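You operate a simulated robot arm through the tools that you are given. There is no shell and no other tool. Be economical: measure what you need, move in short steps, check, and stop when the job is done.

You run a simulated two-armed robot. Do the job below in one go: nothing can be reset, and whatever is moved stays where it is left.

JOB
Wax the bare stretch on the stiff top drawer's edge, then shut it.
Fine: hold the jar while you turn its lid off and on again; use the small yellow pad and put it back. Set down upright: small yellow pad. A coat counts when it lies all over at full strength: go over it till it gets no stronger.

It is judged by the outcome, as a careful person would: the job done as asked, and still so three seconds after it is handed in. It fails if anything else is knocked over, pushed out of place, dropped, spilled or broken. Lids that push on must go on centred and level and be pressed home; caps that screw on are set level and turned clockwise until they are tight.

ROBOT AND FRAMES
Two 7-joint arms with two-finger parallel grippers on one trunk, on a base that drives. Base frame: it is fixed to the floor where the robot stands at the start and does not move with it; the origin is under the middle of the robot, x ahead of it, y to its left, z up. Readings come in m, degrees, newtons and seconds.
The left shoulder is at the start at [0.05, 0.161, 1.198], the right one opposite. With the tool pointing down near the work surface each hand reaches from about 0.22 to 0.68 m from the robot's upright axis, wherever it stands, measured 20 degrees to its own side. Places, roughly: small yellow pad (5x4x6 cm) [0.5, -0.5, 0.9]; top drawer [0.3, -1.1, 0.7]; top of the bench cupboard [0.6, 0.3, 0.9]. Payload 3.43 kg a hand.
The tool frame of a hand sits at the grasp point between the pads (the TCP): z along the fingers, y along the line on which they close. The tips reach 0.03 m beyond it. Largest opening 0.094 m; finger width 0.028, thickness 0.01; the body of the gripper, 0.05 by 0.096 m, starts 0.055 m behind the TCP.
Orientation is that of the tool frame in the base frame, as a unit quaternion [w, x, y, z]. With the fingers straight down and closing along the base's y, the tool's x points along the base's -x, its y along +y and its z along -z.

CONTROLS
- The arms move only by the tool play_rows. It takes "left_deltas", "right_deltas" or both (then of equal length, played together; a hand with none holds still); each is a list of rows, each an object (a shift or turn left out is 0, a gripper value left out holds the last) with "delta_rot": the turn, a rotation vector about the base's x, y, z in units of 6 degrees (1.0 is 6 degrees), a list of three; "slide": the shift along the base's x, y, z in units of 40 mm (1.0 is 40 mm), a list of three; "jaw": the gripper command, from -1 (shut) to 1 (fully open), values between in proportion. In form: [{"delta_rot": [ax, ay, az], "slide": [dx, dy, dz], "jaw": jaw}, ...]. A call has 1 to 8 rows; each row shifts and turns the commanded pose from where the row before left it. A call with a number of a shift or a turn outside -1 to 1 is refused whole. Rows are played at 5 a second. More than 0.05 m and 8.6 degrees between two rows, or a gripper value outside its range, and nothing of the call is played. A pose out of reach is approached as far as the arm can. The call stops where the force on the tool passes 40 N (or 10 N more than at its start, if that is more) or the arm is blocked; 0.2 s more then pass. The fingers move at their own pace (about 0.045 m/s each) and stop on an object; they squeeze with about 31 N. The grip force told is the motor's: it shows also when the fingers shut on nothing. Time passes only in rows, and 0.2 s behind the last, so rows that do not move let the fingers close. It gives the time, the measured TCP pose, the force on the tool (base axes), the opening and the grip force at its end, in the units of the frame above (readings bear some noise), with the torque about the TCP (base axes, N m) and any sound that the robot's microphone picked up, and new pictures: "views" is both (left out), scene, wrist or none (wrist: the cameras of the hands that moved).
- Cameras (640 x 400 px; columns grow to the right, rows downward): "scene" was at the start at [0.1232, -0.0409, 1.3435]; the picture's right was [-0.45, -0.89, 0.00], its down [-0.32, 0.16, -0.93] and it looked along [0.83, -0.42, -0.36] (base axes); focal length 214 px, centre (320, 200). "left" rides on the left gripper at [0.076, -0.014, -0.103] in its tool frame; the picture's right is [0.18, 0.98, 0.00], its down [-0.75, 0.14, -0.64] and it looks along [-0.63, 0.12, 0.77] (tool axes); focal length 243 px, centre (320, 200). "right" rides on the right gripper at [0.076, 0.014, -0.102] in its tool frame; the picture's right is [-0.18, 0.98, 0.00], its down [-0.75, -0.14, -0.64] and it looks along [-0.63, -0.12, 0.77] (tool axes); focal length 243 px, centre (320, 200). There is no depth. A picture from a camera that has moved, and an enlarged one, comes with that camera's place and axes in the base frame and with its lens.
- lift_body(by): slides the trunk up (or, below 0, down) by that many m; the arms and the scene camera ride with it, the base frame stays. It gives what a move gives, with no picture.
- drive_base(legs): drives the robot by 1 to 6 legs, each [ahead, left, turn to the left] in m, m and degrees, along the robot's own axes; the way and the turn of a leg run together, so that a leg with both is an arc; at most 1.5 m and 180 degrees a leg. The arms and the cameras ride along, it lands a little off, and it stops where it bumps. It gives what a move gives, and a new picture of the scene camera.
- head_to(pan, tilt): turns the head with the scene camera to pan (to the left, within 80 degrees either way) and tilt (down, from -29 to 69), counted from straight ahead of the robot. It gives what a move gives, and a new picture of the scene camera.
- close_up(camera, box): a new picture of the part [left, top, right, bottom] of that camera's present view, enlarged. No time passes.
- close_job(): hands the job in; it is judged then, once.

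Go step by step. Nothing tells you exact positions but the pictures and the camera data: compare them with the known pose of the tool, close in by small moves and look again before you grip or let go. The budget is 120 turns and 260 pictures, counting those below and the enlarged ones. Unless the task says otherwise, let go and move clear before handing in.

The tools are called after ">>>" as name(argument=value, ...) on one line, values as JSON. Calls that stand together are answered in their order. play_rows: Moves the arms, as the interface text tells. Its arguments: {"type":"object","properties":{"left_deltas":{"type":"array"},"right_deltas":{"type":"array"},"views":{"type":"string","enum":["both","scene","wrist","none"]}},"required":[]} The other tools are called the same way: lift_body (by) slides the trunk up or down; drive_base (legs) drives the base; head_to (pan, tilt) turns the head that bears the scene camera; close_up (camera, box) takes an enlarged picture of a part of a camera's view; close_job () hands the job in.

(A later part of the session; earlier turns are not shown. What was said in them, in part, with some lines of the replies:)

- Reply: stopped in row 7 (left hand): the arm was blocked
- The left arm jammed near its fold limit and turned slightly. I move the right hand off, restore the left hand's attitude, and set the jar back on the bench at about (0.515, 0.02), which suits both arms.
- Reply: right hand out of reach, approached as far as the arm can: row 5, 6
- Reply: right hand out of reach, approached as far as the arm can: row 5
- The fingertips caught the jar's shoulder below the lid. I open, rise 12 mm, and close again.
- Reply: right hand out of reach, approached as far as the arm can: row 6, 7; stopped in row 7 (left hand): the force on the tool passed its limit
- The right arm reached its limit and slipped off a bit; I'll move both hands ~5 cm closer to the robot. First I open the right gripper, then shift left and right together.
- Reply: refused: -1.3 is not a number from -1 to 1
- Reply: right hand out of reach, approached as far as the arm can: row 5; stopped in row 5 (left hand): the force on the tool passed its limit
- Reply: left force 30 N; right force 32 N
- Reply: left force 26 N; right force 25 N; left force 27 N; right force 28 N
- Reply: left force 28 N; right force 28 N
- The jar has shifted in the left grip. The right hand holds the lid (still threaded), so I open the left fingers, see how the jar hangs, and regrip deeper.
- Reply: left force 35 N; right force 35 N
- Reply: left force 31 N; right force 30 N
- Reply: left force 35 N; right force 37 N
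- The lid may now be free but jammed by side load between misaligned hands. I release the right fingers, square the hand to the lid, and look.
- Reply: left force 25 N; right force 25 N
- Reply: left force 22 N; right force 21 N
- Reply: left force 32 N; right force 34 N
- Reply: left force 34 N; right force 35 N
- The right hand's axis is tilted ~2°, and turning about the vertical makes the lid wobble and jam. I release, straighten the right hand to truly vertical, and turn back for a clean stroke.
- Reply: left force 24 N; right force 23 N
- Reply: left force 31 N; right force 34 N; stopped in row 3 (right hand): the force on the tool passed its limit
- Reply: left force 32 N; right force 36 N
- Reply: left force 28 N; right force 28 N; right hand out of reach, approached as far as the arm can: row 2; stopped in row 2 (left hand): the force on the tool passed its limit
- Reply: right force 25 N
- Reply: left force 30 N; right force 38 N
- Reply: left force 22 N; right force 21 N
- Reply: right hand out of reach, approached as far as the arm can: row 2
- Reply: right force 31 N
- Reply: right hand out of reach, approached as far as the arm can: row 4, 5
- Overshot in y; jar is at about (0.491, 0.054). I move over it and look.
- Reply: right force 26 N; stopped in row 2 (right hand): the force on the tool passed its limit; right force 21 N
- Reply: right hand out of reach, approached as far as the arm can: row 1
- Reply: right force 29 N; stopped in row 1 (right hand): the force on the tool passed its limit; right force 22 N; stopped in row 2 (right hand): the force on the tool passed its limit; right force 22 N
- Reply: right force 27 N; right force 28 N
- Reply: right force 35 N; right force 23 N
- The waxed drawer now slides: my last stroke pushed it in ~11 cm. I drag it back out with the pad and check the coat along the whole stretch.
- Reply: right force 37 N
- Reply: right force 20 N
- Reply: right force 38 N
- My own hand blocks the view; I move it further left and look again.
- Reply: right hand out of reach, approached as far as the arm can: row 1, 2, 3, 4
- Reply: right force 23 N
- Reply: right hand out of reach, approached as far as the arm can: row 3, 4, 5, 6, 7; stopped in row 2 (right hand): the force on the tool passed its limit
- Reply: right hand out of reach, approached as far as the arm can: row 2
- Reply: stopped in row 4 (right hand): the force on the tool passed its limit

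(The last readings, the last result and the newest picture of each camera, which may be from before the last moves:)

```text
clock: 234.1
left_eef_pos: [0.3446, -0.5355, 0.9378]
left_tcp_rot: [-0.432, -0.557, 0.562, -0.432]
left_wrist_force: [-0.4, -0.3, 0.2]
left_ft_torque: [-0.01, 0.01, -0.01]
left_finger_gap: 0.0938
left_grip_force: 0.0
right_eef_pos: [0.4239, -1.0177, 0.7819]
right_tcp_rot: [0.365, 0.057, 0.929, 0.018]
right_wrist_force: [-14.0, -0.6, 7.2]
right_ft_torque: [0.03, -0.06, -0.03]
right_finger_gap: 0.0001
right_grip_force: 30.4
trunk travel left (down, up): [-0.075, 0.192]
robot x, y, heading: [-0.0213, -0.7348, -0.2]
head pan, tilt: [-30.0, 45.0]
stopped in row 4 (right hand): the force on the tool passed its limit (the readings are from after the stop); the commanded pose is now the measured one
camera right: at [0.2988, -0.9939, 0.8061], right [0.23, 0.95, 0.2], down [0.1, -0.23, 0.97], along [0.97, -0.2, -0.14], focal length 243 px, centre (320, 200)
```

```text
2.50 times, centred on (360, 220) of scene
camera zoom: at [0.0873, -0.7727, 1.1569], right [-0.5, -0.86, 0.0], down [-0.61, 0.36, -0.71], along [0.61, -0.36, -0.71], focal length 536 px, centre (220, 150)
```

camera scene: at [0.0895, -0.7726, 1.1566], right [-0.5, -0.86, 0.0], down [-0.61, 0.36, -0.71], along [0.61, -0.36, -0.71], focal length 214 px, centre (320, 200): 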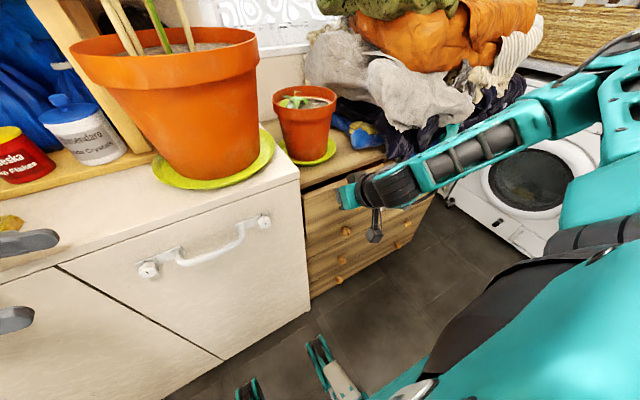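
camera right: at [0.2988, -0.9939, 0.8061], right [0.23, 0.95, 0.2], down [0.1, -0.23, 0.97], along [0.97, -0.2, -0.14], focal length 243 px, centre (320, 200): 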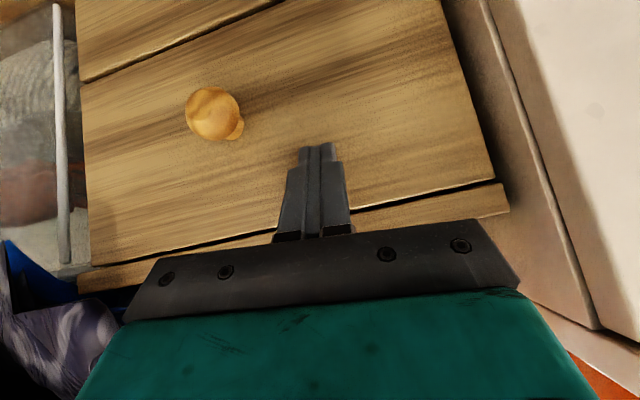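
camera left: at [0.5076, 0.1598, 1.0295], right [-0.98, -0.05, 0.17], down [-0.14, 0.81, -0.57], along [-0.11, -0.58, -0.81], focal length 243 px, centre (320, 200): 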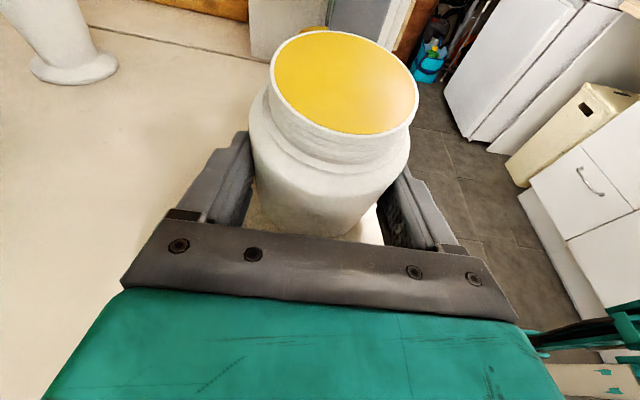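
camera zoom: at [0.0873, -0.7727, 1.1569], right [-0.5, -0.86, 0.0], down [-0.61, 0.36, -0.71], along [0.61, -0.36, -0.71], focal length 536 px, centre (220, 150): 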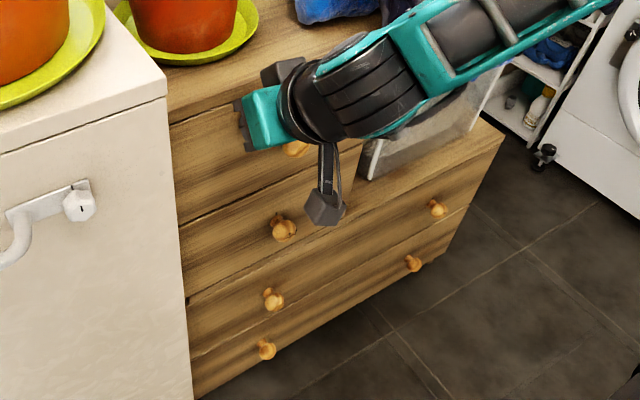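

The drawer is shut flush. Now back to the jar: retract, straighten the right hand, raise the trunk, drive, and bring both hands near.

>>> play_rows(right_deltas=[{"slide": [-0.5, 0, 0.1]}, {"slide": [-0.5, 0, 0.2], "delta_rot": [0, 1, 0]}, {"slide": [-0.5, 0, 0.3], "delta_rot": [0, 1, 0]}, {"slide": [-0.5, 0, 0.4], "delta_rot": [0, 1, 0]}, {"slide": [-0.5, 0, 0.4], "delta_rot": [0, 1, 0]}, {"slide": [-0.5, 0, 0.4], "delta_rot": [0, 1, 0]}, {"slide": [-0.5, 0, 0.4], "delta_rot": [0, 1, 0]}, {"slide": [-0.4, 0, 0.4], "delta_rot": [0, 1, 0]}], views="none")

>>> lift_body(by=0.165)

>>> drive_base(legs=[[-0.12, 0, 0], [0, 0.985, 0], [0.14, 0, 0]])

>>> play_rows(left_deltas=[{"slide": [0.45, -0.9, -0.3]}, {"slide": [0.45, -0.9, -0.5]}, {"slide": [0.45, -0.9, -0.5]}, {"slide": [0.45, -0.9, -0.5]}, {"slide": [0.45, -0.8, -0.6]}, {"slide": [0.45, -0.8, -0.6]}, {"slide": [0.4, -0.8, -0.6]}, {"slide": [0, -0.5, -0.5]}], views="both")

```text
clock: 235.9
left_eef_pos: [0.3456, -0.5348, 0.9357]
left_tcp_rot: [-0.431, -0.558, 0.562, -0.431]
left_wrist_force: [-0.2, 0.6, 0.0]
left_ft_torque: [-0.03, 0.04, -0.03]
left_finger_gap: 0.0939
left_grip_force: 0.0
right_eef_pos: [0.2697, -1.0193, 0.885]
right_tcp_rot: [0.008, 0.06, 0.998, -0.004]
right_wrist_force: [0.8, 0.6, 0.6]
right_ft_torque: [-0.02, 0.02, 0.03]
right_finger_gap: 0.0001
right_grip_force: 31.7
trunk travel left (down, up): [-0.075, 0.192]
robot x, y, heading: [-0.0198, -0.7342, -0.2]
head pan, tilt: [-30.0, 45.0]
```

```text
clock: 237.8
left_eef_pos: [0.3441, -0.5357, 1.0996]
left_tcp_rot: [-0.432, -0.558, 0.561, -0.433]
left_wrist_force: [0.0, -0.1, 0.1]
left_ft_torque: [-0.03, 0.01, 0.0]
left_finger_gap: 0.094
left_grip_force: 0.0
right_eef_pos: [0.2708, -1.0196, 1.0497]
right_tcp_rot: [0.009, 0.06, 0.998, -0.004]
right_wrist_force: [-0.4, -1.1, 0.2]
right_ft_torque: [-0.05, 0.01, 0.0]
right_finger_gap: 0.0001
right_grip_force: 31.4
trunk travel left (down, up): [-0.24, 0.027]
robot x, y, heading: [-0.0222, -0.7294, -0.1]
head pan, tilt: [-30.0, 45.0]
```

```text
clock: 244.7
left_eef_pos: [0.3654, 0.4667, 1.1006]
left_tcp_rot: [0.431, 0.56, -0.56, 0.433]
left_wrist_force: [0.9, 0.6, 0.4]
left_ft_torque: [-0.04, -0.01, 0.0]
left_finger_gap: 0.094
left_grip_force: 0.1
right_eef_pos: [0.2935, -0.0179, 1.0501]
right_tcp_rot: [0.009, 0.058, 0.998, -0.005]
right_wrist_force: [0.4, -0.4, -0.7]
right_ft_torque: [0.02, 0.0, 0.04]
right_finger_gap: 0.0
right_grip_force: 31.0
trunk travel left (down, up): [-0.24, 0.027]
robot x, y, heading: [-0.0013, 0.2676, 0.0]
head pan, tilt: [-30.0, 45.0]
camera scene: at [0.1107, 0.2275, 1.3215], right [-0.5, -0.87, 0.0], down [-0.61, 0.35, -0.71], along [0.61, -0.35, -0.71], focal length 214 px, centre (320, 200)
```

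scene: 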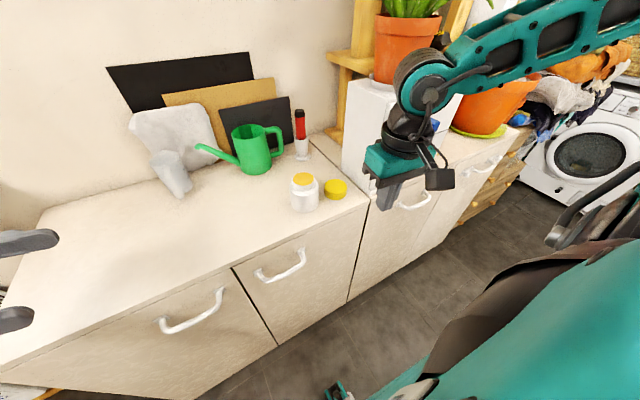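

```text
clock: 246.5
left_eef_pos: [0.4893, 0.2071, 0.9369]
left_tcp_rot: [-0.431, -0.559, 0.561, -0.433]
left_wrist_force: [-0.5, 0.7, 0.0]
left_ft_torque: [-0.01, -0.03, 0.0]
left_finger_gap: 0.0941
left_grip_force: 0.1
right_eef_pos: [0.2927, -0.0189, 1.0506]
right_tcp_rot: [0.009, 0.057, 0.998, -0.004]
right_wrist_force: [0.5, -0.4, -0.9]
right_ft_torque: [0.03, 0.01, -0.02]
right_finger_gap: 0.0
right_grip_force: 31.5
trunk travel left (down, up): [-0.24, 0.027]
robot x, y, heading: [-0.0014, 0.2706, 0.1]
head pan, tilt: [-30.0, 45.0]
camera scene: at [0.1099, 0.2273, 1.3217], right [-0.5, -0.87, 0.0], down [-0.61, 0.35, -0.71], along [0.61, -0.35, -0.71], focal length 214 px, centre (320, 200)
camera left: at [0.5027, 0.287, 1.037], right [-0.98, -0.05, 0.17], down [-0.14, 0.81, -0.57], along [-0.11, -0.58, -0.81], focal length 243 px, centre (320, 200)
```

scene: 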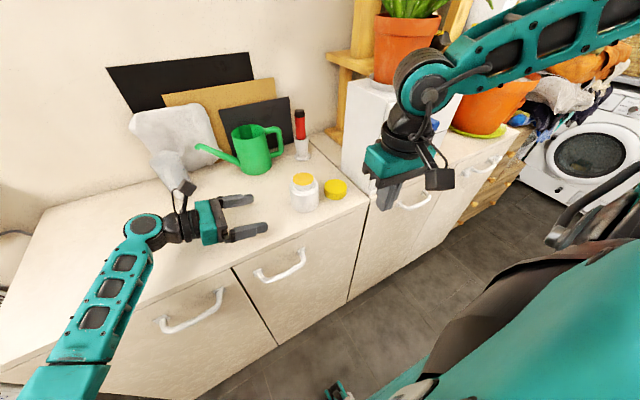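
left: 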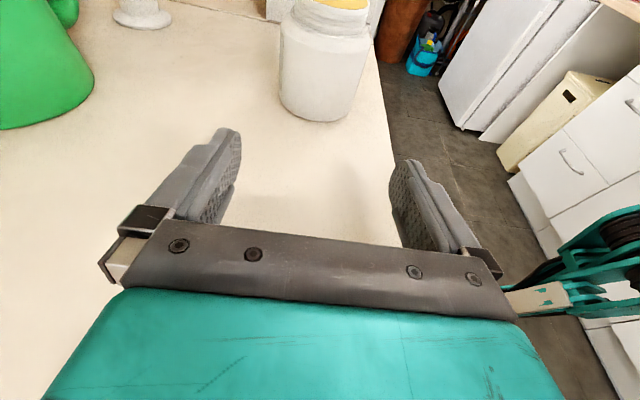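

Jar at (0.49, 0.055), lid beside it. The left hand moves in and grips the jar; the right hand squares up and moves over the lid.

>>> play_rows(left_deltas=[{"slide": [0, -0.6, -0.17]}, {"slide": [0, -0.6, 0]}, {"slide": [0, -0.6, 0]}, {"slide": [0, -0.6, 0]}, {"slide": [0, -0.6, 0]}, {"slide": [0, -0.6, 0]}], right_deltas=[{"slide": [0.875, -0.1, 0], "delta_rot": [0.086, 0.168, 0.6], "jaw": 0.6}, {"slide": [0.875, -0.1, 0], "delta_rot": [0, 0, 0.5]}, {"slide": [0.875, -0.1, 0]}, {"slide": [0.875, -0.1, 0]}, {"slide": [0.8, -0.1, 0]}, {}], views="wrist")

>>> play_rows(left_deltas=[{"jaw": -1}, {}, {}, {}], views="none")

```text
clock: 247.9
left_eef_pos: [0.4881, 0.0613, 0.9293]
left_tcp_rot: [-0.43, -0.56, 0.56, -0.434]
left_wrist_force: [0.9, -0.3, 0.5]
left_ft_torque: [-0.02, -0.01, 0.01]
left_finger_gap: 0.094
left_grip_force: 0.1
right_eef_pos: [0.4645, -0.0365, 1.0502]
right_tcp_rot: [0.001, 0.0, 1.0, 0.0]
right_wrist_force: [-0.3, 0.1, -0.5]
right_ft_torque: [-0.02, 0.03, 0.01]
right_finger_gap: 0.0752
right_grip_force: 0.0
trunk travel left (down, up): [-0.24, 0.027]
robot x, y, heading: [0.0004, 0.2692, -0.0]
head pan, tilt: [-30.0, 45.0]
camera right: at [0.3875, -0.0237, 1.1521], right [0.18, 0.98, 0.0], down [0.75, -0.14, 0.64], along [0.63, -0.12, -0.77], focal length 243 px, centre (320, 200)
camera left: at [0.5025, 0.1419, 1.0301], right [-0.98, -0.05, 0.17], down [-0.14, 0.81, -0.57], along [-0.11, -0.58, -0.81], focal length 243 px, centre (320, 200)
```

right: 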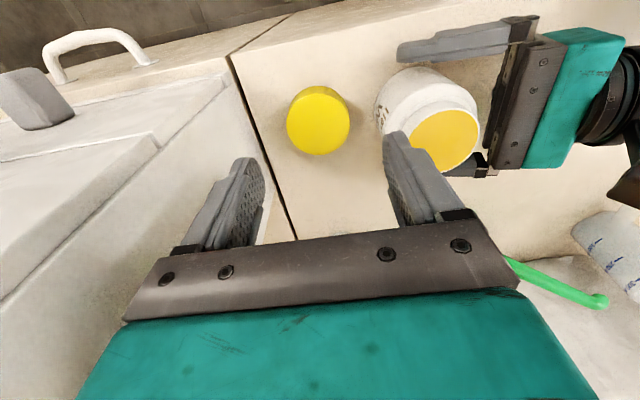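
left: 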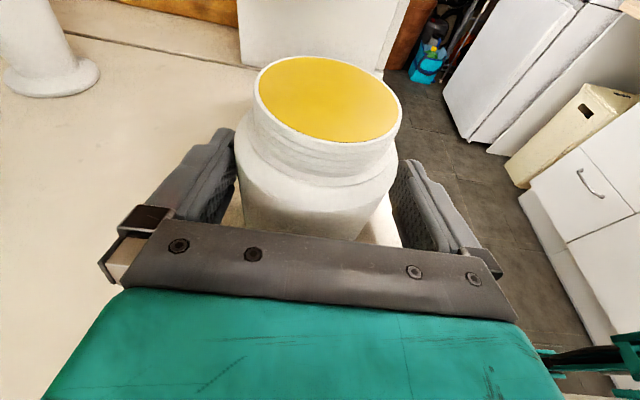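

```text
clock: 248.9
left_eef_pos: [0.4888, 0.0621, 0.9298]
left_tcp_rot: [0.431, 0.56, -0.56, 0.434]
left_wrist_force: [0.3, -0.1, -0.2]
left_ft_torque: [0.01, -0.07, 0.03]
left_finger_gap: 0.0779
left_grip_force: 31.1
right_eef_pos: [0.4626, -0.0371, 1.0502]
right_tcp_rot: [0.001, 0.0, 1.0, 0.001]
right_wrist_force: [0.7, -0.1, -0.1]
right_ft_torque: [0.03, 0.01, 0.0]
right_finger_gap: 0.0751
right_grip_force: 0.0
trunk travel left (down, up): [-0.24, 0.027]
robot x, y, heading: [0.002, 0.2686, 0.0]
head pan, tilt: [-30.0, 45.0]
```

The lid is at (0.482, −0.044), jar neck at (0.488, 0.055). I pick up the lid and bring it over the jar, pre-turned 36° counter-clockwise.

>>> play_rows(right_deltas=[{"slide": [0.46, -0.18, -0.3]}, {"slide": [0, 0, -0.9]}, {"slide": [0, 0, -0.9]}, {"slide": [0, 0, -0.88]}, {}, {"jaw": -1}, {}, {}], views="none")

>>> play_rows(right_deltas=[{"slide": [0, 0, 0.9]}, {"slide": [0, 0, 0.9]}, {"slide": [0, 0, 0.9]}, {"slide": [0, 0, 0.6], "delta_rot": [0, 0, 1]}, {"slide": [0.05, 0.6, 0], "delta_rot": [0, 0, 1]}, {"slide": [0.05, 0.6, 0], "delta_rot": [0, 0, 1]}, {"slide": [0.05, 0.65, 0], "delta_rot": [0, 0, 1]}, {"slide": [0, 0.625, 0], "delta_rot": [0, 0, 1]}], views="wrist")

>>> close_up(camera="left", box=[160, 0, 500, 270])

```text
clock: 250.7
left_eef_pos: [0.489, 0.0614, 0.9291]
left_tcp_rot: [-0.431, -0.559, 0.561, -0.433]
left_wrist_force: [0.5, -0.2, 0.5]
left_ft_torque: [-0.01, -0.03, 0.07]
left_finger_gap: 0.078
left_grip_force: 30.8
right_eef_pos: [0.4828, -0.0459, 0.931]
right_tcp_rot: [0.0, 0.0, 1.0, 0.0]
right_wrist_force: [0.8, 0.2, -0.4]
right_ft_torque: [0.02, 0.03, -0.02]
right_finger_gap: 0.0639
right_grip_force: 31.2
trunk travel left (down, up): [-0.24, 0.027]
robot x, y, heading: [0.0006, 0.2686, -0.1]
head pan, tilt: [-30.0, 45.0]
```

```text
clock: 252.5
left_eef_pos: [0.4874, 0.0622, 0.9297]
left_tcp_rot: [-0.43, -0.56, 0.56, -0.434]
left_wrist_force: [0.5, 0.0, 0.3]
left_ft_torque: [-0.02, 0.06, -0.1]
left_finger_gap: 0.0782
left_grip_force: 30.9
right_eef_pos: [0.4874, 0.0549, 1.0623]
right_tcp_rot: [0.0, -0.261, 0.965, 0.0]
right_wrist_force: [0.7, -0.5, -0.4]
right_ft_torque: [-0.03, 0.02, 0.0]
right_finger_gap: 0.0637
right_grip_force: 30.7
trunk travel left (down, up): [-0.24, 0.027]
robot x, y, heading: [-0.0009, 0.2659, 0.1]
head pan, tilt: [-30.0, 45.0]
camera right: at [0.4145, 0.0277, 1.1647], right [-0.33, 0.94, 0.0], down [0.72, 0.26, 0.64], along [0.61, 0.21, -0.77], focal length 243 px, centre (320, 200)
```

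right: 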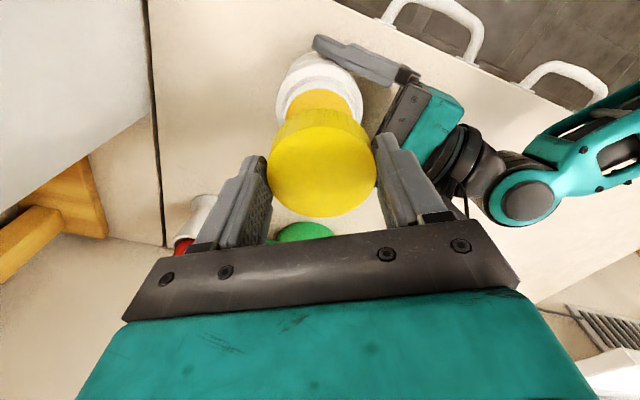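

```text
1.48 times, centred on (330, 135) of left
camera zoom: at [0.5027, 0.1428, 1.0301], right [-0.98, -0.05, 0.17], down [-0.14, 0.81, -0.57], along [-0.11, -0.58, -0.81], focal length 359 px, centre (305, 296)
```

zoom: 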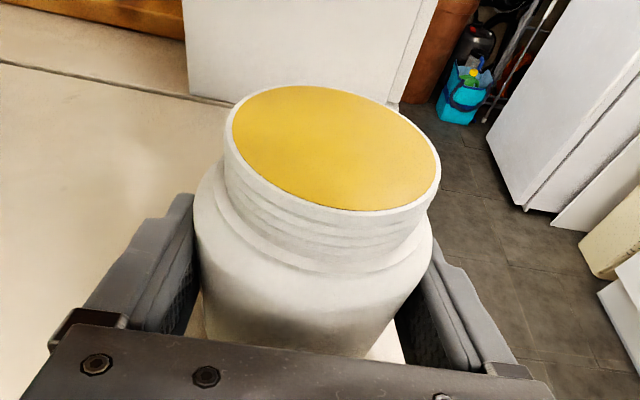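

Lid centred above the neck. I lower it on with light pressure and start turning clockwise: first stroke.

>>> play_rows(right_deltas=[{"slide": [0.03, 0.01, -0.6]}, {"slide": [0, 0, -0.4]}, {"slide": [0, 0, -0.08]}, {"slide": [0, 0, -0.08]}], views="none")

>>> play_rows(right_deltas=[{"delta_rot": [0, 0, -1], "slide": [0, 0, -0.01]}, {"delta_rot": [0, 0, -1], "slide": [0, 0, -0.01]}, {"delta_rot": [0, 0, -1], "slide": [0, 0, -0.01]}, {"delta_rot": [0, 0, -1], "slide": [0, 0, -0.01]}, {"delta_rot": [0, 0, -1], "slide": [0, 0, -0.01]}, {"delta_rot": [0, 0, -1], "slide": [0, 0, -0.01]}], views="wrist")

>>> play_rows(right_deltas=[{"delta_rot": [0, 0, -1], "slide": [0, 0, -0.01]}, {"delta_rot": [0, 0, -1]}, {"delta_rot": [0, 0, -1]}, {"delta_rot": [0, 0, -1]}, {"delta_rot": [0, 0, -1]}, {"delta_rot": [0, 0, -1]}], views="wrist")

>>> close_up(camera="left", box=[160, 0, 500, 270])

```text
clock: 253.5
left_eef_pos: [0.4888, 0.0629, 0.9307]
left_tcp_rot: [0.429, 0.561, -0.559, 0.434]
left_wrist_force: [7.0, -6.2, -3.3]
left_ft_torque: [-0.35, -0.03, 0.43]
left_finger_gap: 0.078
left_grip_force: 30.7
right_eef_pos: [0.4916, 0.0561, 1.0196]
right_tcp_rot: [0.004, -0.257, 0.966, 0.001]
right_wrist_force: [-4.5, -2.6, 25.2]
right_ft_torque: [-0.1, 0.73, -0.15]
right_finger_gap: 0.0636
right_grip_force: 30.5
trunk travel left (down, up): [-0.24, 0.027]
robot x, y, heading: [-0.0028, 0.27, -0.2]
head pan, tilt: [-30.0, 45.0]
```

```text
clock: 254.9
left_eef_pos: [0.4895, 0.0616, 0.9311]
left_tcp_rot: [0.431, 0.56, -0.559, 0.434]
left_wrist_force: [4.4, 4.9, -0.1]
left_ft_torque: [-0.24, 0.19, 0.0]
left_finger_gap: 0.0777
left_grip_force: 30.8
right_eef_pos: [0.489, 0.0559, 1.0109]
right_tcp_rot: [-0.003, 0.053, 0.999, 0.0]
right_wrist_force: [-3.5, -4.7, -1.5]
right_ft_torque: [-0.16, 0.12, 0.03]
right_finger_gap: 0.0618
right_grip_force: 31.6
trunk travel left (down, up): [-0.24, 0.027]
robot x, y, heading: [-0.0038, 0.2683, 0.1]
head pan, tilt: [-30.0, 45.0]
camera right: at [0.4145, 0.0768, 1.1125], right [0.29, 0.96, 0.0], down [0.74, -0.22, 0.64], along [0.61, -0.19, -0.77], focal length 243 px, centre (320, 200)
```

right: 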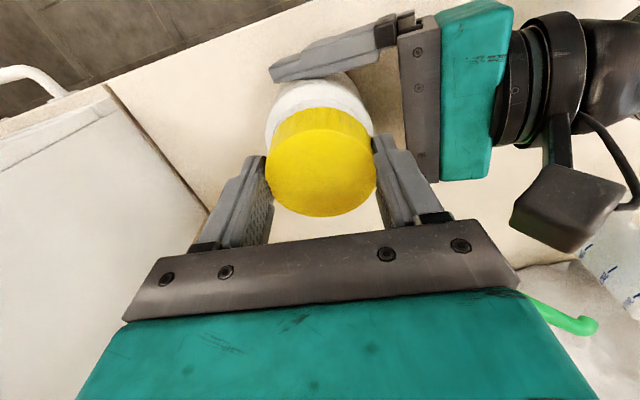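

```text
clock: 256.3
left_eef_pos: [0.4878, 0.0616, 0.9303]
left_tcp_rot: [-0.43, -0.56, 0.56, -0.434]
left_wrist_force: [8.2, 1.2, 0.3]
left_ft_torque: [0.06, 0.24, -0.09]
left_finger_gap: 0.0776
left_grip_force: 30.8
right_eef_pos: [0.4905, 0.0539, 1.0126]
right_tcp_rot: [0.0, 0.359, 0.933, 0.0]
right_wrist_force: [-7.8, -0.6, -0.4]
right_ft_torque: [-0.07, 0.25, 0.1]
right_finger_gap: 0.0614
right_grip_force: 31.2
trunk travel left (down, up): [-0.24, 0.027]
robot x, y, heading: [-0.0036, 0.268, 0.1]
head pan, tilt: [-30.0, 45.0]
camera right: at [0.4418, 0.1152, 1.1153], right [0.8, 0.61, 0.0], down [0.46, -0.61, 0.64], along [0.39, -0.51, -0.77], focal length 243 px, centre (320, 200)
```

right: 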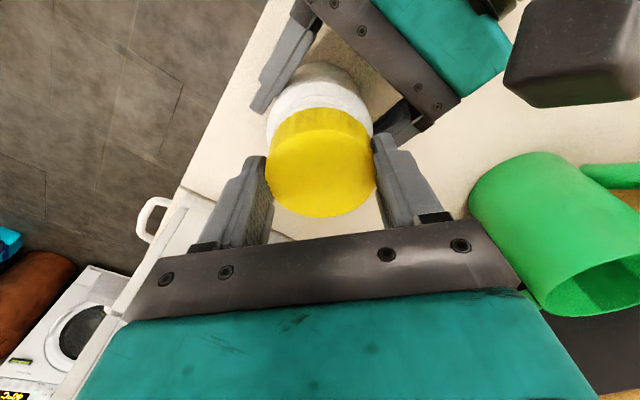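

```text
1.48 times, centred on (330, 135) of left
camera zoom: at [0.5031, 0.1428, 1.0303], right [-0.98, -0.05, 0.17], down [-0.14, 0.81, -0.57], along [-0.11, -0.58, -0.81], focal length 359 px, centre (305, 296)
```

zoom: 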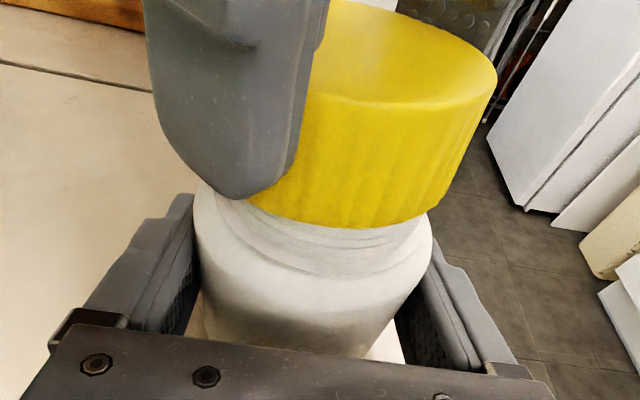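

The lid has engaged, level, with low torque. I continue with three more regrip strokes clockwise, following it down.

>>> play_rows(right_deltas=[{"jaw": 0.6}, {"slide": [-0.03, 0, -0.05]}, {"delta_rot": [0, 0, 1]}, {"delta_rot": [0, 0, 1]}, {"delta_rot": [0, 0, 1]}, {"delta_rot": [0, 0, 1]}, {"delta_rot": [0, 0, 1]}, {"delta_rot": [0, 0, 1]}], views="none")

>>> play_rows(right_deltas=[{"delta_rot": [0, 0, 1]}, {"delta_rot": [0, 0, 1]}, {"delta_rot": [0, 0, 1]}, {"delta_rot": [0, 0, 1]}, {"delta_rot": [0, 0, 1]}, {"delta_rot": [0, 0, 1]}, {"jaw": -1}, {}], views="none")

>>> play_rows(right_deltas=[{}, {"delta_rot": [0, 0, -1]}, {"delta_rot": [0, 0, -1]}, {"delta_rot": [0, 0, -1]}, {"delta_rot": [0, 0, -1]}, {"delta_rot": [0, 0, -1]}, {"delta_rot": [0, 0, -1]}, {"delta_rot": [0, 0, -1]}], views="none")

>>> play_rows(right_deltas=[{"delta_rot": [0, 0, -1]}, {"delta_rot": [0, 0, -1]}, {"delta_rot": [0, 0, -1]}, {"delta_rot": [0, 0, -1]}, {"delta_rot": [0, 0, -1]}, {"jaw": 0.6}, {"slide": [0, 0, -0.06]}], views="none")

>>> play_rows(right_deltas=[{"delta_rot": [0, 0, 1]}, {"delta_rot": [0, 0, 1]}, {"delta_rot": [0, 0, 1]}, {"delta_rot": [0, 0, 1]}, {"delta_rot": [0, 0, 1]}, {"delta_rot": [0, 0, 1]}, {"delta_rot": [0, 0, 1]}, {"delta_rot": [0, 0, 1]}], views="none")

>>> play_rows(right_deltas=[{"delta_rot": [0, 0, 1]}, {"delta_rot": [0, 0, 1]}, {"delta_rot": [0, 0, 1]}, {"delta_rot": [0, 0, 1]}, {"jaw": -1}, {}, {}], views="none")

>>> play_rows(right_deltas=[{"delta_rot": [0, 0, -1]}, {"delta_rot": [0, 0, -1]}, {"delta_rot": [0, 0, -1]}, {"delta_rot": [0, 0, -1]}, {"delta_rot": [0, 0, -1]}, {"delta_rot": [0, 0, -1]}], views="none")

>>> play_rows(right_deltas=[{"delta_rot": [0, 0, -1]}, {"delta_rot": [0, 0, -1]}, {"delta_rot": [0, 0, -1]}, {"delta_rot": [0, 0, -1]}, {"delta_rot": [0, 0, -1]}, {"delta_rot": [0, 0, -1]}], views="wrist")

>>> close_up(camera="left", box=[160, 0, 500, 270])

```text
clock: 258.1
left_eef_pos: [0.4887, 0.0622, 0.93]
left_tcp_rot: [-0.43, -0.56, 0.56, -0.434]
left_wrist_force: [-2.9, -1.5, 2.1]
left_ft_torque: [0.1, 0.01, 0.06]
left_finger_gap: 0.0778
left_grip_force: 30.4
right_eef_pos: [0.489, 0.054, 1.0107]
right_tcp_rot: [0.001, 0.051, 0.999, 0.0]
right_wrist_force: [0.2, 0.1, -0.3]
right_ft_torque: [-0.01, 0.02, 0.01]
right_finger_gap: 0.0752
right_grip_force: 0.1
trunk travel left (down, up): [-0.24, 0.027]
robot x, y, heading: [0.0008, 0.2638, 0.2]
head pan, tilt: [-30.0, 45.0]
```

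```text
clock: 259.9
left_eef_pos: [0.4891, 0.0626, 0.9309]
left_tcp_rot: [-0.43, -0.559, 0.56, -0.433]
left_wrist_force: [-0.6, -1.5, 1.9]
left_ft_torque: [0.14, 0.02, -0.01]
left_finger_gap: 0.078
left_grip_force: 31.4
right_eef_pos: [0.4896, 0.053, 1.0124]
right_tcp_rot: [0.0, -0.26, 0.966, -0.001]
right_wrist_force: [0.1, 0.2, 0.0]
right_ft_torque: [0.05, 0.01, 0.03]
right_finger_gap: 0.066
right_grip_force: 31.5
trunk travel left (down, up): [-0.24, 0.027]
robot x, y, heading: [-0.0021, 0.267, 0.4]
head pan, tilt: [-30.0, 45.0]
```

```text
clock: 261.7
left_eef_pos: [0.4889, 0.0622, 0.9303]
left_tcp_rot: [-0.431, -0.559, 0.56, -0.433]
left_wrist_force: [-3.8, 2.8, 3.3]
left_ft_torque: [0.05, 0.0, -0.01]
left_finger_gap: 0.0779
left_grip_force: 30.9
right_eef_pos: [0.4885, 0.0539, 1.0126]
right_tcp_rot: [0.0, 0.105, 0.995, 0.0]
right_wrist_force: [1.8, -1.8, -2.6]
right_ft_torque: [-0.18, -0.07, 0.03]
right_finger_gap: 0.0663
right_grip_force: 30.8
trunk travel left (down, up): [-0.24, 0.027]
robot x, y, heading: [-0.0031, 0.2664, 0.3]
head pan, tilt: [-30.0, 45.0]
```

```text
clock: 263.3
left_eef_pos: [0.4881, 0.0627, 0.9298]
left_tcp_rot: [0.43, 0.56, -0.559, 0.434]
left_wrist_force: [0.6, -1.7, 1.2]
left_ft_torque: [0.13, -0.04, 0.01]
left_finger_gap: 0.0779
left_grip_force: 31.4
right_eef_pos: [0.4884, 0.0539, 1.0096]
right_tcp_rot: [0.002, 0.359, 0.933, 0.0]
right_wrist_force: [0.0, -0.4, -1.2]
right_ft_torque: [-0.02, -0.02, 0.0]
right_finger_gap: 0.0752
right_grip_force: 0.1
trunk travel left (down, up): [-0.24, 0.027]
robot x, y, heading: [0.0009, 0.2677, 0.0]
head pan, tilt: [-30.0, 45.0]
```

```text
clock: 265.1
left_eef_pos: [0.4889, 0.0627, 0.9298]
left_tcp_rot: [-0.431, -0.56, 0.56, -0.433]
left_wrist_force: [0.1, -0.4, 0.8]
left_ft_torque: [0.11, -0.04, 0.0]
left_finger_gap: 0.0779
left_grip_force: 31.2
right_eef_pos: [0.4894, 0.055, 1.0088]
right_tcp_rot: [0.001, -0.055, 0.999, 0.0]
right_wrist_force: [-0.7, -0.4, 0.1]
right_ft_torque: [0.01, 0.01, -0.02]
right_finger_gap: 0.075
right_grip_force: 0.2
trunk travel left (down, up): [-0.24, 0.027]
robot x, y, heading: [-0.0008, 0.2677, 0.2]
head pan, tilt: [-30.0, 45.0]
```

```text
clock: 266.7
left_eef_pos: [0.4883, 0.0635, 0.9294]
left_tcp_rot: [-0.431, -0.559, 0.56, -0.433]
left_wrist_force: [-5.5, 6.1, 1.8]
left_ft_torque: [-0.16, -0.21, -0.03]
left_finger_gap: 0.0778
left_grip_force: 31.3
right_eef_pos: [0.489, 0.0542, 1.01]
right_tcp_rot: [0.001, -0.26, 0.966, -0.001]
right_wrist_force: [3.6, -7.0, -0.6]
right_ft_torque: [-0.22, -0.16, 0.0]
right_finger_gap: 0.0624
right_grip_force: 31.0
trunk travel left (down, up): [-0.24, 0.027]
robot x, y, heading: [0.0005, 0.2689, -0.2]
head pan, tilt: [-30.0, 45.0]
```

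```text
clock: 268.1
left_eef_pos: [0.4885, 0.0623, 0.9294]
left_tcp_rot: [-0.431, -0.56, 0.56, -0.433]
left_wrist_force: [-8.6, 10.3, 4.1]
left_ft_torque: [-0.19, -0.27, -0.09]
left_finger_gap: 0.0779
left_grip_force: 31.2
right_eef_pos: [0.4876, 0.0545, 1.0102]
right_tcp_rot: [0.001, 0.054, 0.999, 0.0]
right_wrist_force: [8.3, -8.0, -2.4]
right_ft_torque: [-0.36, -0.36, 0.0]
right_finger_gap: 0.062
right_grip_force: 30.7
trunk travel left (down, up): [-0.24, 0.027]
robot x, y, heading: [-0.005, 0.2681, 0.1]
head pan, tilt: [-30.0, 45.0]
```

```text
clock: 269.5
left_eef_pos: [0.4887, 0.0619, 0.929]
left_tcp_rot: [-0.431, -0.559, 0.56, -0.433]
left_wrist_force: [-9.0, 8.0, 2.3]
left_ft_torque: [-0.27, -0.38, -0.07]
left_finger_gap: 0.0778
left_grip_force: 30.8
right_eef_pos: [0.4876, 0.0533, 1.0096]
right_tcp_rot: [0.001, 0.359, 0.933, 0.0]
right_wrist_force: [9.0, -7.1, -5.0]
right_ft_torque: [-0.25, -0.34, 0.02]
right_finger_gap: 0.0616
right_grip_force: 31.1
trunk travel left (down, up): [-0.24, 0.027]
robot x, y, heading: [0.0024, 0.2667, 0.0]
head pan, tilt: [-30.0, 45.0]
camera right: at [0.441, 0.1147, 1.1112], right [0.8, 0.61, 0.0], down [0.46, -0.61, 0.64], along [0.39, -0.51, -0.77], focal length 243 px, centre (320, 200)
```

right: 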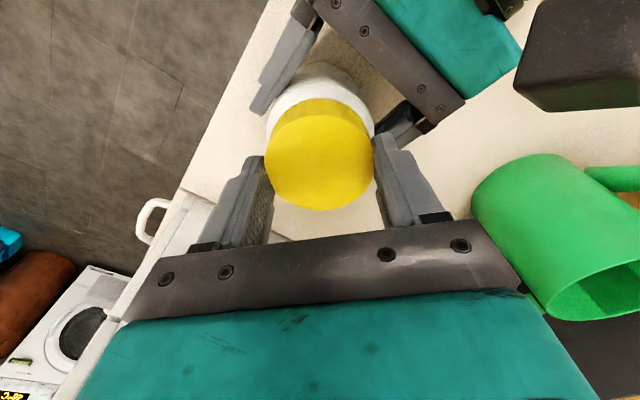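

```text
1.48 times, centred on (330, 135) of left
camera zoom: at [0.5028, 0.1426, 1.03], right [-0.98, -0.05, 0.17], down [-0.14, 0.81, -0.57], along [-0.11, -0.58, -0.81], focal length 359 px, centre (305, 296)
```

zoom: 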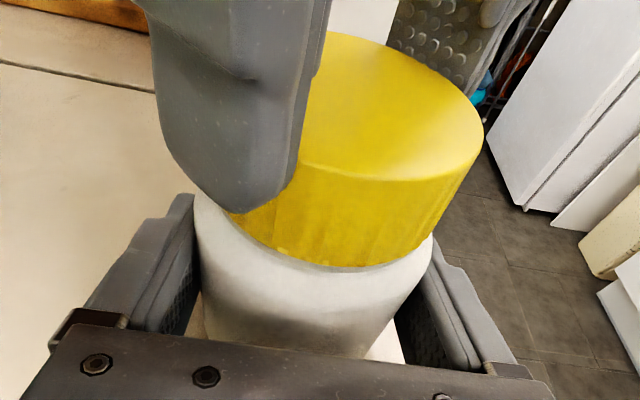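

The lid is well down (about 222° turned). Two more strokes toward tight.

>>> play_rows(right_deltas=[{"jaw": 0.6}, {"slide": [0, 0, -0.08]}, {"delta_rot": [0, 0, 1]}, {"delta_rot": [0, 0, 1]}, {"delta_rot": [0, 0, 1]}, {"delta_rot": [0, 0, 1]}, {"delta_rot": [0, 0, 1]}, {"delta_rot": [0, 0, 1]}], views="none")

>>> play_rows(right_deltas=[{"delta_rot": [0, 0, 1]}, {"delta_rot": [0, 0, 1]}, {"delta_rot": [0, 0, 1]}, {"delta_rot": [0, 0, 1]}, {"delta_rot": [0, 0, 1]}, {"delta_rot": [0, 0, 1]}, {"jaw": -1}, {}], views="none")

>>> play_rows(right_deltas=[{}, {"delta_rot": [0, 0, -1]}, {"delta_rot": [0, 0, -1]}, {"delta_rot": [0, 0, -1]}, {"delta_rot": [0, 0, -1]}, {"delta_rot": [0, 0, -1]}, {"delta_rot": [0, 0, -1]}], views="none")

>>> play_rows(right_deltas=[{"delta_rot": [0, 0, -1]}, {"delta_rot": [0, 0, -1]}, {"delta_rot": [0, 0, -1]}, {"delta_rot": [0, 0, -1]}, {"delta_rot": [0, 0, -1]}, {"delta_rot": [0, 0, -1]}], views="none")

>>> play_rows(right_deltas=[{"jaw": 0.6}, {"slide": [0, 0, -0.05]}, {"delta_rot": [0, 0, 1]}, {"delta_rot": [0, 0, 1]}, {"delta_rot": [0, 0, 1]}, {"delta_rot": [0, 0, 1]}, {"delta_rot": [0, 0, 1]}, {"delta_rot": [0, 0, 1]}], views="none")

>>> play_rows(right_deltas=[{"delta_rot": [0, 0, 1]}, {"delta_rot": [0, 0, 1]}, {"delta_rot": [0, 0, 1]}, {"delta_rot": [0, 0, 1]}, {"delta_rot": [0, 0, 1]}, {"jaw": -1}, {}, {}], views="none")

>>> play_rows(right_deltas=[{"delta_rot": [0, 0, -1]}, {"delta_rot": [0, 0, -1]}, {"delta_rot": [0, 0, -1]}, {"delta_rot": [0, 0, -1]}, {"delta_rot": [0, 0, -1]}, {"delta_rot": [0, 0, -1]}], views="none")

>>> play_rows(right_deltas=[{"delta_rot": [0, 0, -1]}, {"delta_rot": [0, 0, -1]}, {"delta_rot": [0, 0, -1]}, {"delta_rot": [0, 0, -1]}, {"delta_rot": [0, 0, -1]}], views="wrist")

```text
clock: 271.3
left_eef_pos: [0.489, 0.063, 0.9295]
left_tcp_rot: [-0.431, -0.559, 0.561, -0.432]
left_wrist_force: [1.7, 0.1, 1.3]
left_ft_torque: [0.09, 0.02, 0.0]
left_finger_gap: 0.0778
left_grip_force: 30.6
right_eef_pos: [0.4877, 0.0547, 1.0059]
right_tcp_rot: [0.0, 0.052, 0.999, 0.0]
right_wrist_force: [-0.7, -0.4, -1.0]
right_ft_torque: [0.02, -0.01, 0.01]
right_finger_gap: 0.0753
right_grip_force: 0.1
trunk travel left (down, up): [-0.24, 0.027]
robot x, y, heading: [-0.0017, 0.2678, -0.0]
head pan, tilt: [-30.0, 45.0]
```

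```text
clock: 273.1
left_eef_pos: [0.4893, 0.0621, 0.9301]
left_tcp_rot: [0.431, 0.56, -0.56, 0.434]
left_wrist_force: [-0.5, 2.6, 0.9]
left_ft_torque: [-0.09, -0.01, -0.06]
left_finger_gap: 0.0777
left_grip_force: 30.9
right_eef_pos: [0.4893, 0.0537, 1.006]
right_tcp_rot: [-0.001, -0.259, 0.966, -0.001]
right_wrist_force: [1.3, -2.9, -0.2]
right_ft_torque: [-0.14, -0.05, 0.01]
right_finger_gap: 0.066
right_grip_force: 30.6
trunk travel left (down, up): [-0.24, 0.027]
robot x, y, heading: [0.0, 0.2663, -0.1]
head pan, tilt: [-30.0, 45.0]
```

```text
clock: 274.7
left_eef_pos: [0.4872, 0.0626, 0.9303]
left_tcp_rot: [-0.431, -0.559, 0.56, -0.433]
left_wrist_force: [-4.0, 7.5, 2.7]
left_ft_torque: [-0.19, -0.16, -0.09]
left_finger_gap: 0.0778
left_grip_force: 31.4
right_eef_pos: [0.4893, 0.0546, 1.0059]
right_tcp_rot: [0.001, 0.053, 0.999, 0.0]
right_wrist_force: [4.5, -6.7, -2.3]
right_ft_torque: [-0.27, -0.16, 0.03]
right_finger_gap: 0.0659
right_grip_force: 31.3
trunk travel left (down, up): [-0.24, 0.027]
robot x, y, heading: [-0.003, 0.2675, 0.2]
head pan, tilt: [-30.0, 45.0]
```

```text
clock: 276.1
left_eef_pos: [0.4887, 0.0617, 0.9305]
left_tcp_rot: [-0.43, -0.559, 0.561, -0.433]
left_wrist_force: [-4.6, 7.2, 3.7]
left_ft_torque: [-0.37, -0.12, -0.04]
left_finger_gap: 0.0777
left_grip_force: 31.2
right_eef_pos: [0.4897, 0.0539, 1.006]
right_tcp_rot: [0.0, 0.359, 0.933, -0.001]
right_wrist_force: [4.1, -7.4, -6.1]
right_ft_torque: [-0.22, -0.23, -0.01]
right_finger_gap: 0.0657
right_grip_force: 31.1
trunk travel left (down, up): [-0.24, 0.027]
robot x, y, heading: [-0.0012, 0.2671, -0.0]
head pan, tilt: [-30.0, 45.0]
```

```text
clock: 277.9
left_eef_pos: [0.4893, 0.0626, 0.9298]
left_tcp_rot: [-0.431, -0.56, 0.56, -0.433]
left_wrist_force: [0.0, -1.0, -0.3]
left_ft_torque: [0.04, 0.04, 0.02]
left_finger_gap: 0.0778
left_grip_force: 31.2
right_eef_pos: [0.4888, 0.054, 1.0033]
right_tcp_rot: [0.001, 0.052, 0.999, 0.0]
right_wrist_force: [0.9, 0.1, -0.4]
right_ft_torque: [0.01, 0.01, -0.03]
right_finger_gap: 0.0752
right_grip_force: 0.0
trunk travel left (down, up): [-0.24, 0.027]
robot x, y, heading: [-0.0023, 0.2678, -0.0]
head pan, tilt: [-30.0, 45.0]
```

```text
clock: 279.7
left_eef_pos: [0.4887, 0.0638, 0.9291]
left_tcp_rot: [-0.43, -0.56, 0.56, -0.433]
left_wrist_force: [-3.6, 4.5, 0.9]
left_ft_torque: [-0.19, -0.09, -0.01]
left_finger_gap: 0.0781
left_grip_force: 31.1
right_eef_pos: [0.4892, 0.0546, 1.0026]
right_tcp_rot: [0.001, -0.208, 0.978, -0.001]
right_wrist_force: [3.4, -6.5, 0.4]
right_ft_torque: [-0.24, -0.14, 0.01]
right_finger_gap: 0.0631
right_grip_force: 30.9
trunk travel left (down, up): [-0.24, 0.027]
robot x, y, heading: [0.0022, 0.2687, -0.1]
head pan, tilt: [-30.0, 45.0]
```

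```text
clock: 281.1
left_eef_pos: [0.488, 0.0614, 0.9296]
left_tcp_rot: [-0.43, -0.56, 0.56, -0.433]
left_wrist_force: [-6.2, 9.7, 3.2]
left_ft_torque: [-0.24, -0.11, 0.0]
left_finger_gap: 0.0779
left_grip_force: 31.1
right_eef_pos: [0.489, 0.0543, 1.0032]
right_tcp_rot: [0.001, 0.105, 0.994, 0.0]
right_wrist_force: [4.8, -9.3, -2.3]
right_ft_torque: [-0.36, -0.26, 0.02]
right_finger_gap: 0.0632
right_grip_force: 31.1
trunk travel left (down, up): [-0.24, 0.027]
robot x, y, heading: [0.0009, 0.2683, 0.0]
head pan, tilt: [-30.0, 45.0]
```

```text
clock: 282.3
left_eef_pos: [0.489, 0.0627, 0.9301]
left_tcp_rot: [-0.43, -0.56, 0.561, -0.433]
left_wrist_force: [2.2, 0.3, 1.1]
left_ft_torque: [0.17, -0.03, -0.8]
left_finger_gap: 0.0777
left_grip_force: 30.8
right_eef_pos: [0.4878, 0.0558, 1.0035]
right_tcp_rot: [-0.001, 0.358, 0.934, 0.0]
right_wrist_force: [-1.1, -0.5, -4.1]
right_ft_torque: [-0.21, 0.18, 0.81]
right_finger_gap: 0.0614
right_grip_force: 30.5
trunk travel left (down, up): [-0.24, 0.027]
robot x, y, heading: [-0.0026, 0.2687, 0.0]
head pan, tilt: [-30.0, 45.0]
camera right: at [0.4403, 0.1159, 1.1059], right [0.79, 0.61, 0.0], down [0.47, -0.61, 0.64], along [0.39, -0.51, -0.77], focal length 243 px, centre (320, 200)
```

right: 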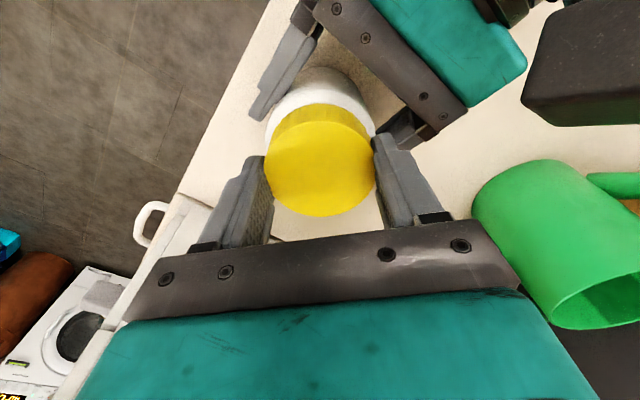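

The torque has risen to 0.8 Nm: nearly tight. I nip it up, release the lid, carry the jar back to its original spot with the left hand, and set it down.

>>> play_rows(right_deltas=[{"delta_rot": [0, 0, -1]}, {"delta_rot": [0, 0, -1]}], views="none")

>>> play_rows(right_deltas=[{"delta_rot": [0, 0, 0.3]}, {"jaw": 0.75}, {}, {"slide": [0, 0, 0.6]}, {"slide": [0, 0, 0.9]}, {"slide": [0, 0, 0.9]}, {"slide": [-0.8, -0.2, 0.3]}, {"slide": [-0.8, -0.2, 0.3]}], views="none")

>>> play_rows(left_deltas=[{"slide": [0, 0, 0.3]}, {"slide": [0, 0, 0.2]}], views="none")

>>> drive_base(legs=[[0, -0.055, 0]])

>>> play_rows(left_deltas=[{"slide": [0.4, 0, 0]}, {"slide": [0.4, 0, 0]}, {"slide": [0.35, 0, 0]}, {"slide": [0, 0, -0.2]}, {"slide": [0, 0, -0.2]}, {"slide": [0, 0, -0.08]}], views="both")

```text
clock: 282.9
left_eef_pos: [0.4893, 0.0624, 0.9301]
left_tcp_rot: [0.43, 0.56, -0.56, 0.434]
left_wrist_force: [10.4, -5.8, -2.0]
left_ft_torque: [0.15, 0.18, -1.27]
left_finger_gap: 0.0778
left_grip_force: 30.7
right_eef_pos: [0.4879, 0.0559, 1.002]
right_tcp_rot: [-0.001, 0.453, 0.891, 0.0]
right_wrist_force: [-9.7, 5.3, 0.1]
right_ft_torque: [0.3, 0.61, 1.32]
right_finger_gap: 0.0616
right_grip_force: 31.5
trunk travel left (down, up): [-0.24, 0.027]
robot x, y, heading: [-0.0006, 0.2707, -0.1]
head pan, tilt: [-30.0, 45.0]
```

```text
clock: 284.7
left_eef_pos: [0.4885, 0.0624, 0.9294]
left_tcp_rot: [0.43, 0.56, -0.56, 0.433]
left_wrist_force: [-0.3, -0.3, -3.3]
left_ft_torque: [0.03, -0.02, -0.02]
left_finger_gap: 0.0777
left_grip_force: 30.8
right_eef_pos: [0.4257, 0.0387, 1.123]
right_tcp_rot: [0.0, 0.44, 0.898, 0.0]
right_wrist_force: [0.1, -1.1, 0.2]
right_ft_torque: [0.01, 0.01, 0.03]
right_finger_gap: 0.0824
right_grip_force: 0.0
trunk travel left (down, up): [-0.24, 0.027]
robot x, y, heading: [-0.0021, 0.2648, 0.1]
head pan, tilt: [-30.0, 45.0]
```

```text
clock: 285.3
left_eef_pos: [0.4884, 0.0623, 0.9499]
left_tcp_rot: [0.43, 0.561, -0.56, 0.433]
left_wrist_force: [-0.1, -0.3, -2.1]
left_ft_torque: [0.0, 0.01, 0.03]
left_finger_gap: 0.0776
left_grip_force: 31.3
right_eef_pos: [0.4256, 0.0391, 1.1231]
right_tcp_rot: [0.001, 0.44, 0.898, 0.0]
right_wrist_force: [0.2, 0.1, 0.2]
right_ft_torque: [-0.01, 0.01, -0.02]
right_finger_gap: 0.0823
right_grip_force: 0.0
trunk travel left (down, up): [-0.24, 0.027]
robot x, y, heading: [0.0015, 0.2678, 0.2]
head pan, tilt: [-30.0, 45.0]
```

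```text
clock: 286.3
left_eef_pos: [0.489, 0.0063, 0.9503]
left_tcp_rot: [-0.43, -0.56, 0.56, -0.433]
left_wrist_force: [0.1, -0.1, -2.7]
left_ft_torque: [0.02, -0.04, 0.03]
left_finger_gap: 0.0779
left_grip_force: 31.1
right_eef_pos: [0.4241, -0.0164, 1.1234]
right_tcp_rot: [0.0, 0.44, 0.898, 0.0]
right_wrist_force: [-0.6, -0.2, -0.6]
right_ft_torque: [0.03, -0.01, -0.01]
right_finger_gap: 0.0824
right_grip_force: 0.2
trunk travel left (down, up): [-0.24, 0.027]
robot x, y, heading: [0.0008, 0.2136, 0.0]
head pan, tilt: [-30.0, 45.0]
camera scene: at [0.1102, 0.1714, 1.3216], right [-0.5, -0.87, 0.0], down [-0.61, 0.35, -0.71], along [0.61, -0.35, -0.71], focal length 214 px, centre (320, 200)
```

scene: 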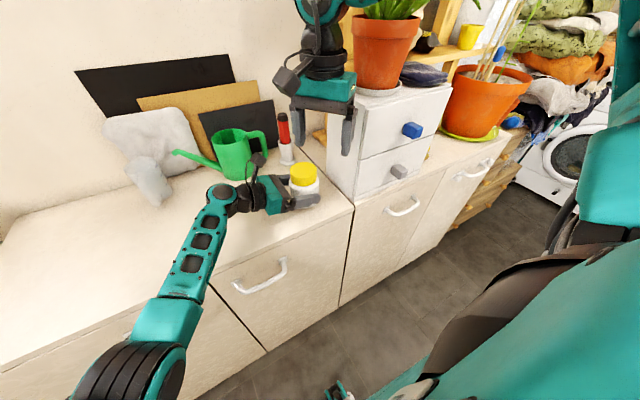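

```text
clock: 287.7
left_eef_pos: [0.5353, 0.0078, 0.9304]
left_tcp_rot: [-0.43, -0.56, 0.561, -0.433]
left_wrist_force: [0.4, 0.6, -2.9]
left_ft_torque: [0.06, -0.01, 0.03]
left_finger_gap: 0.0774
left_grip_force: 31.3
right_eef_pos: [0.4266, -0.0158, 1.1227]
right_tcp_rot: [-0.001, 0.44, 0.898, 0.0]
right_wrist_force: [0.0, 1.0, -0.3]
right_ft_torque: [-0.01, -0.03, 0.0]
right_finger_gap: 0.0822
right_grip_force: 0.1
trunk travel left (down, up): [-0.24, 0.027]
robot x, y, heading: [0.0027, 0.2157, 0.1]
head pan, tilt: [-30.0, 45.0]
camera scene: at [0.1102, 0.1724, 1.3216], right [-0.5, -0.87, 0.0], down [-0.61, 0.35, -0.71], along [0.61, -0.35, -0.71], focal length 214 px, centre (320, 200)
camera left: at [0.5494, 0.0878, 1.0306], right [-0.98, -0.05, 0.17], down [-0.14, 0.81, -0.57], along [-0.11, -0.58, -0.81], focal length 243 px, centre (320, 200)
5 turns are left
```

scene: 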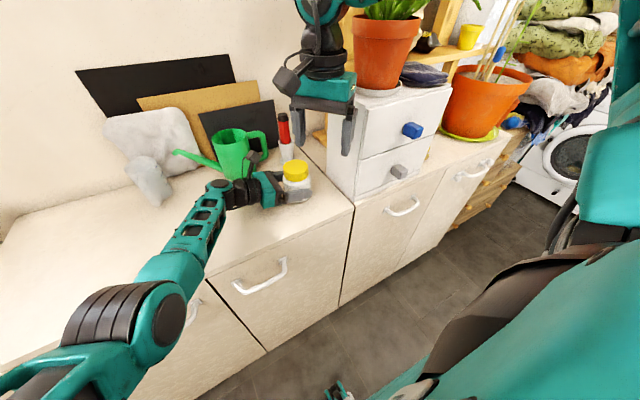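
left: 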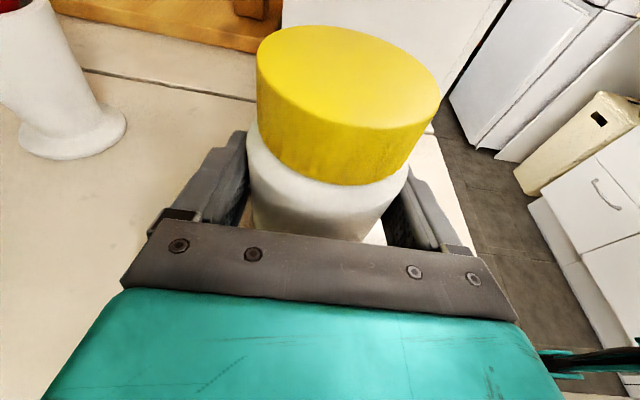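

The jar is closed tight and back at its spot. I lower the last millimetres, release, and withdraw.

>>> play_rows(left_deltas=[{"slide": [0, 0, -0.04]}, {"slide": [0, 0, -0.02]}, {}], views="none")

>>> play_rows(left_deltas=[{"jaw": 1}, {}, {}, {"slide": [0, 0.5, 0]}, {"slide": [0, 0.7, 0]}, {"slide": [0, 0.7, 0]}, {"slide": [0, 0.7, 0.3]}, {"slide": [-0.4, 0.5, 0.7]}], views="both")

>>> close_up(camera="scene", box=[240, 120, 360, 230])

```text
clock: 288.5
left_eef_pos: [0.5371, 0.0102, 0.93]
left_tcp_rot: [0.429, 0.56, -0.56, 0.434]
left_wrist_force: [-0.6, -4.2, 10.0]
left_ft_torque: [-0.04, 0.35, 0.07]
left_finger_gap: 0.0779
left_grip_force: 31.3
right_eef_pos: [0.4251, -0.0166, 1.1238]
right_tcp_rot: [0.002, 0.44, 0.898, 0.0]
right_wrist_force: [-0.1, 0.8, 0.8]
right_ft_torque: [0.0, 0.01, 0.01]
right_finger_gap: 0.0821
right_grip_force: 0.0
trunk travel left (down, up): [-0.24, 0.027]
robot x, y, heading: [-0.0053, 0.2136, -0.1]
head pan, tilt: [-30.0, 45.0]
```

```text
clock: 290.3
left_eef_pos: [0.5177, 0.135, 0.9673]
left_tcp_rot: [0.43, 0.56, -0.56, 0.433]
left_wrist_force: [0.2, -0.5, 0.3]
left_ft_torque: [0.04, -0.01, -0.02]
left_finger_gap: 0.0938
left_grip_force: 0.0
right_eef_pos: [0.4243, -0.0152, 1.1239]
right_tcp_rot: [0.001, 0.44, 0.898, 0.0]
right_wrist_force: [0.1, -0.8, 0.6]
right_ft_torque: [0.02, 0.01, -0.01]
right_finger_gap: 0.0821
right_grip_force: 0.1
trunk travel left (down, up): [-0.24, 0.027]
robot x, y, heading: [-0.0007, 0.2114, 0.0]
head pan, tilt: [-30.0, 45.0]
camera scene: at [0.1095, 0.1726, 1.3217], right [-0.5, -0.87, 0.0], down [-0.61, 0.35, -0.71], along [0.61, -0.35, -0.71], focal length 214 px, centre (320, 200)
camera left: at [0.5331, 0.214, 1.0676], right [-0.98, -0.05, 0.18], down [-0.14, 0.81, -0.57], along [-0.12, -0.58, -0.81], focal length 243 px, centre (320, 200)
```

scene: 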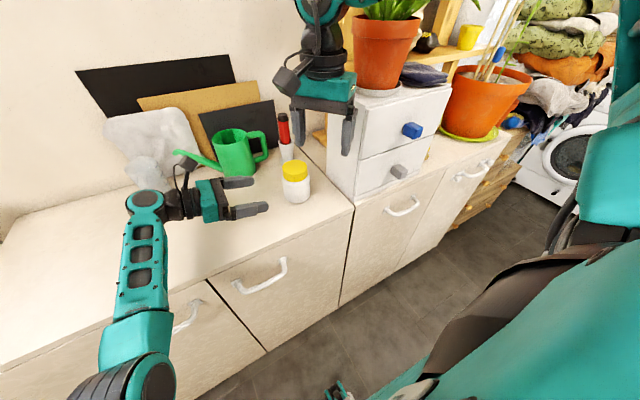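
left: 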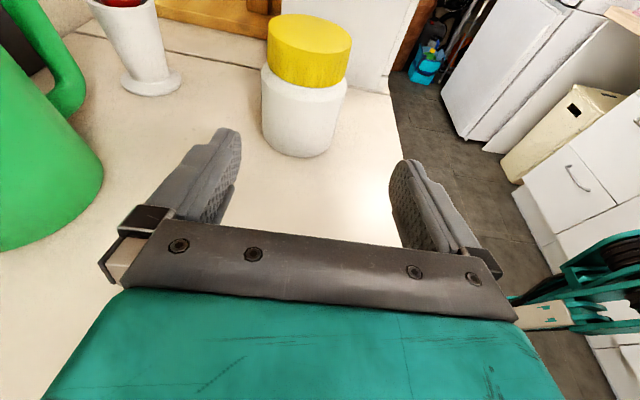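

```text
3.64 times, centred on (300, 175) of scene
camera zoom: at [0.1095, 0.1726, 1.3217], right [-0.5, -0.87, 0.0], down [-0.61, 0.35, -0.71], along [0.61, -0.35, -0.71], focal length 780 px, centre (393, 291)
4 turns are left
```

zoom: 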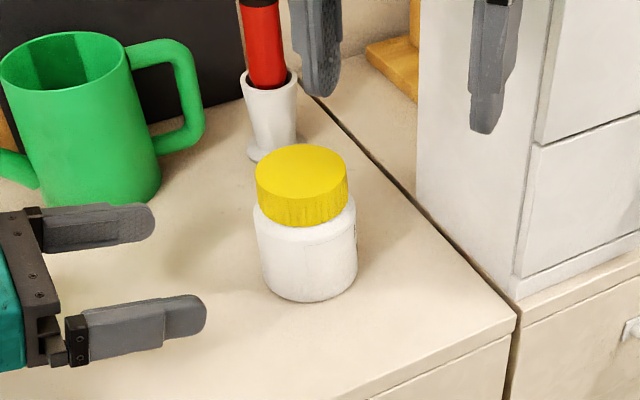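

The jar stands upright and closed at its spot, the lid sits level, the pad is back and upright, and the drawer is shut. Both hands are clear, so I hand the job in.

>>> close_job()

```text
The job is handed in.
```

I waxed the bare stretch on the top drawer's edge and pushed the drawer shut. The pad is back upright in its place. The jar is back at about its original spot with the lid screwed tight.

- **Drawer edge:** the coat covers the bare stretch. About 1.5 cm right against the drawer front still looked paler after repeated rubbing. I took that to be outside the stretch, but I couldn't confirm it.
- **Small bump:** the right hand briefly touched the white chest early on, at about 15 N. I saw no sign that it moved.
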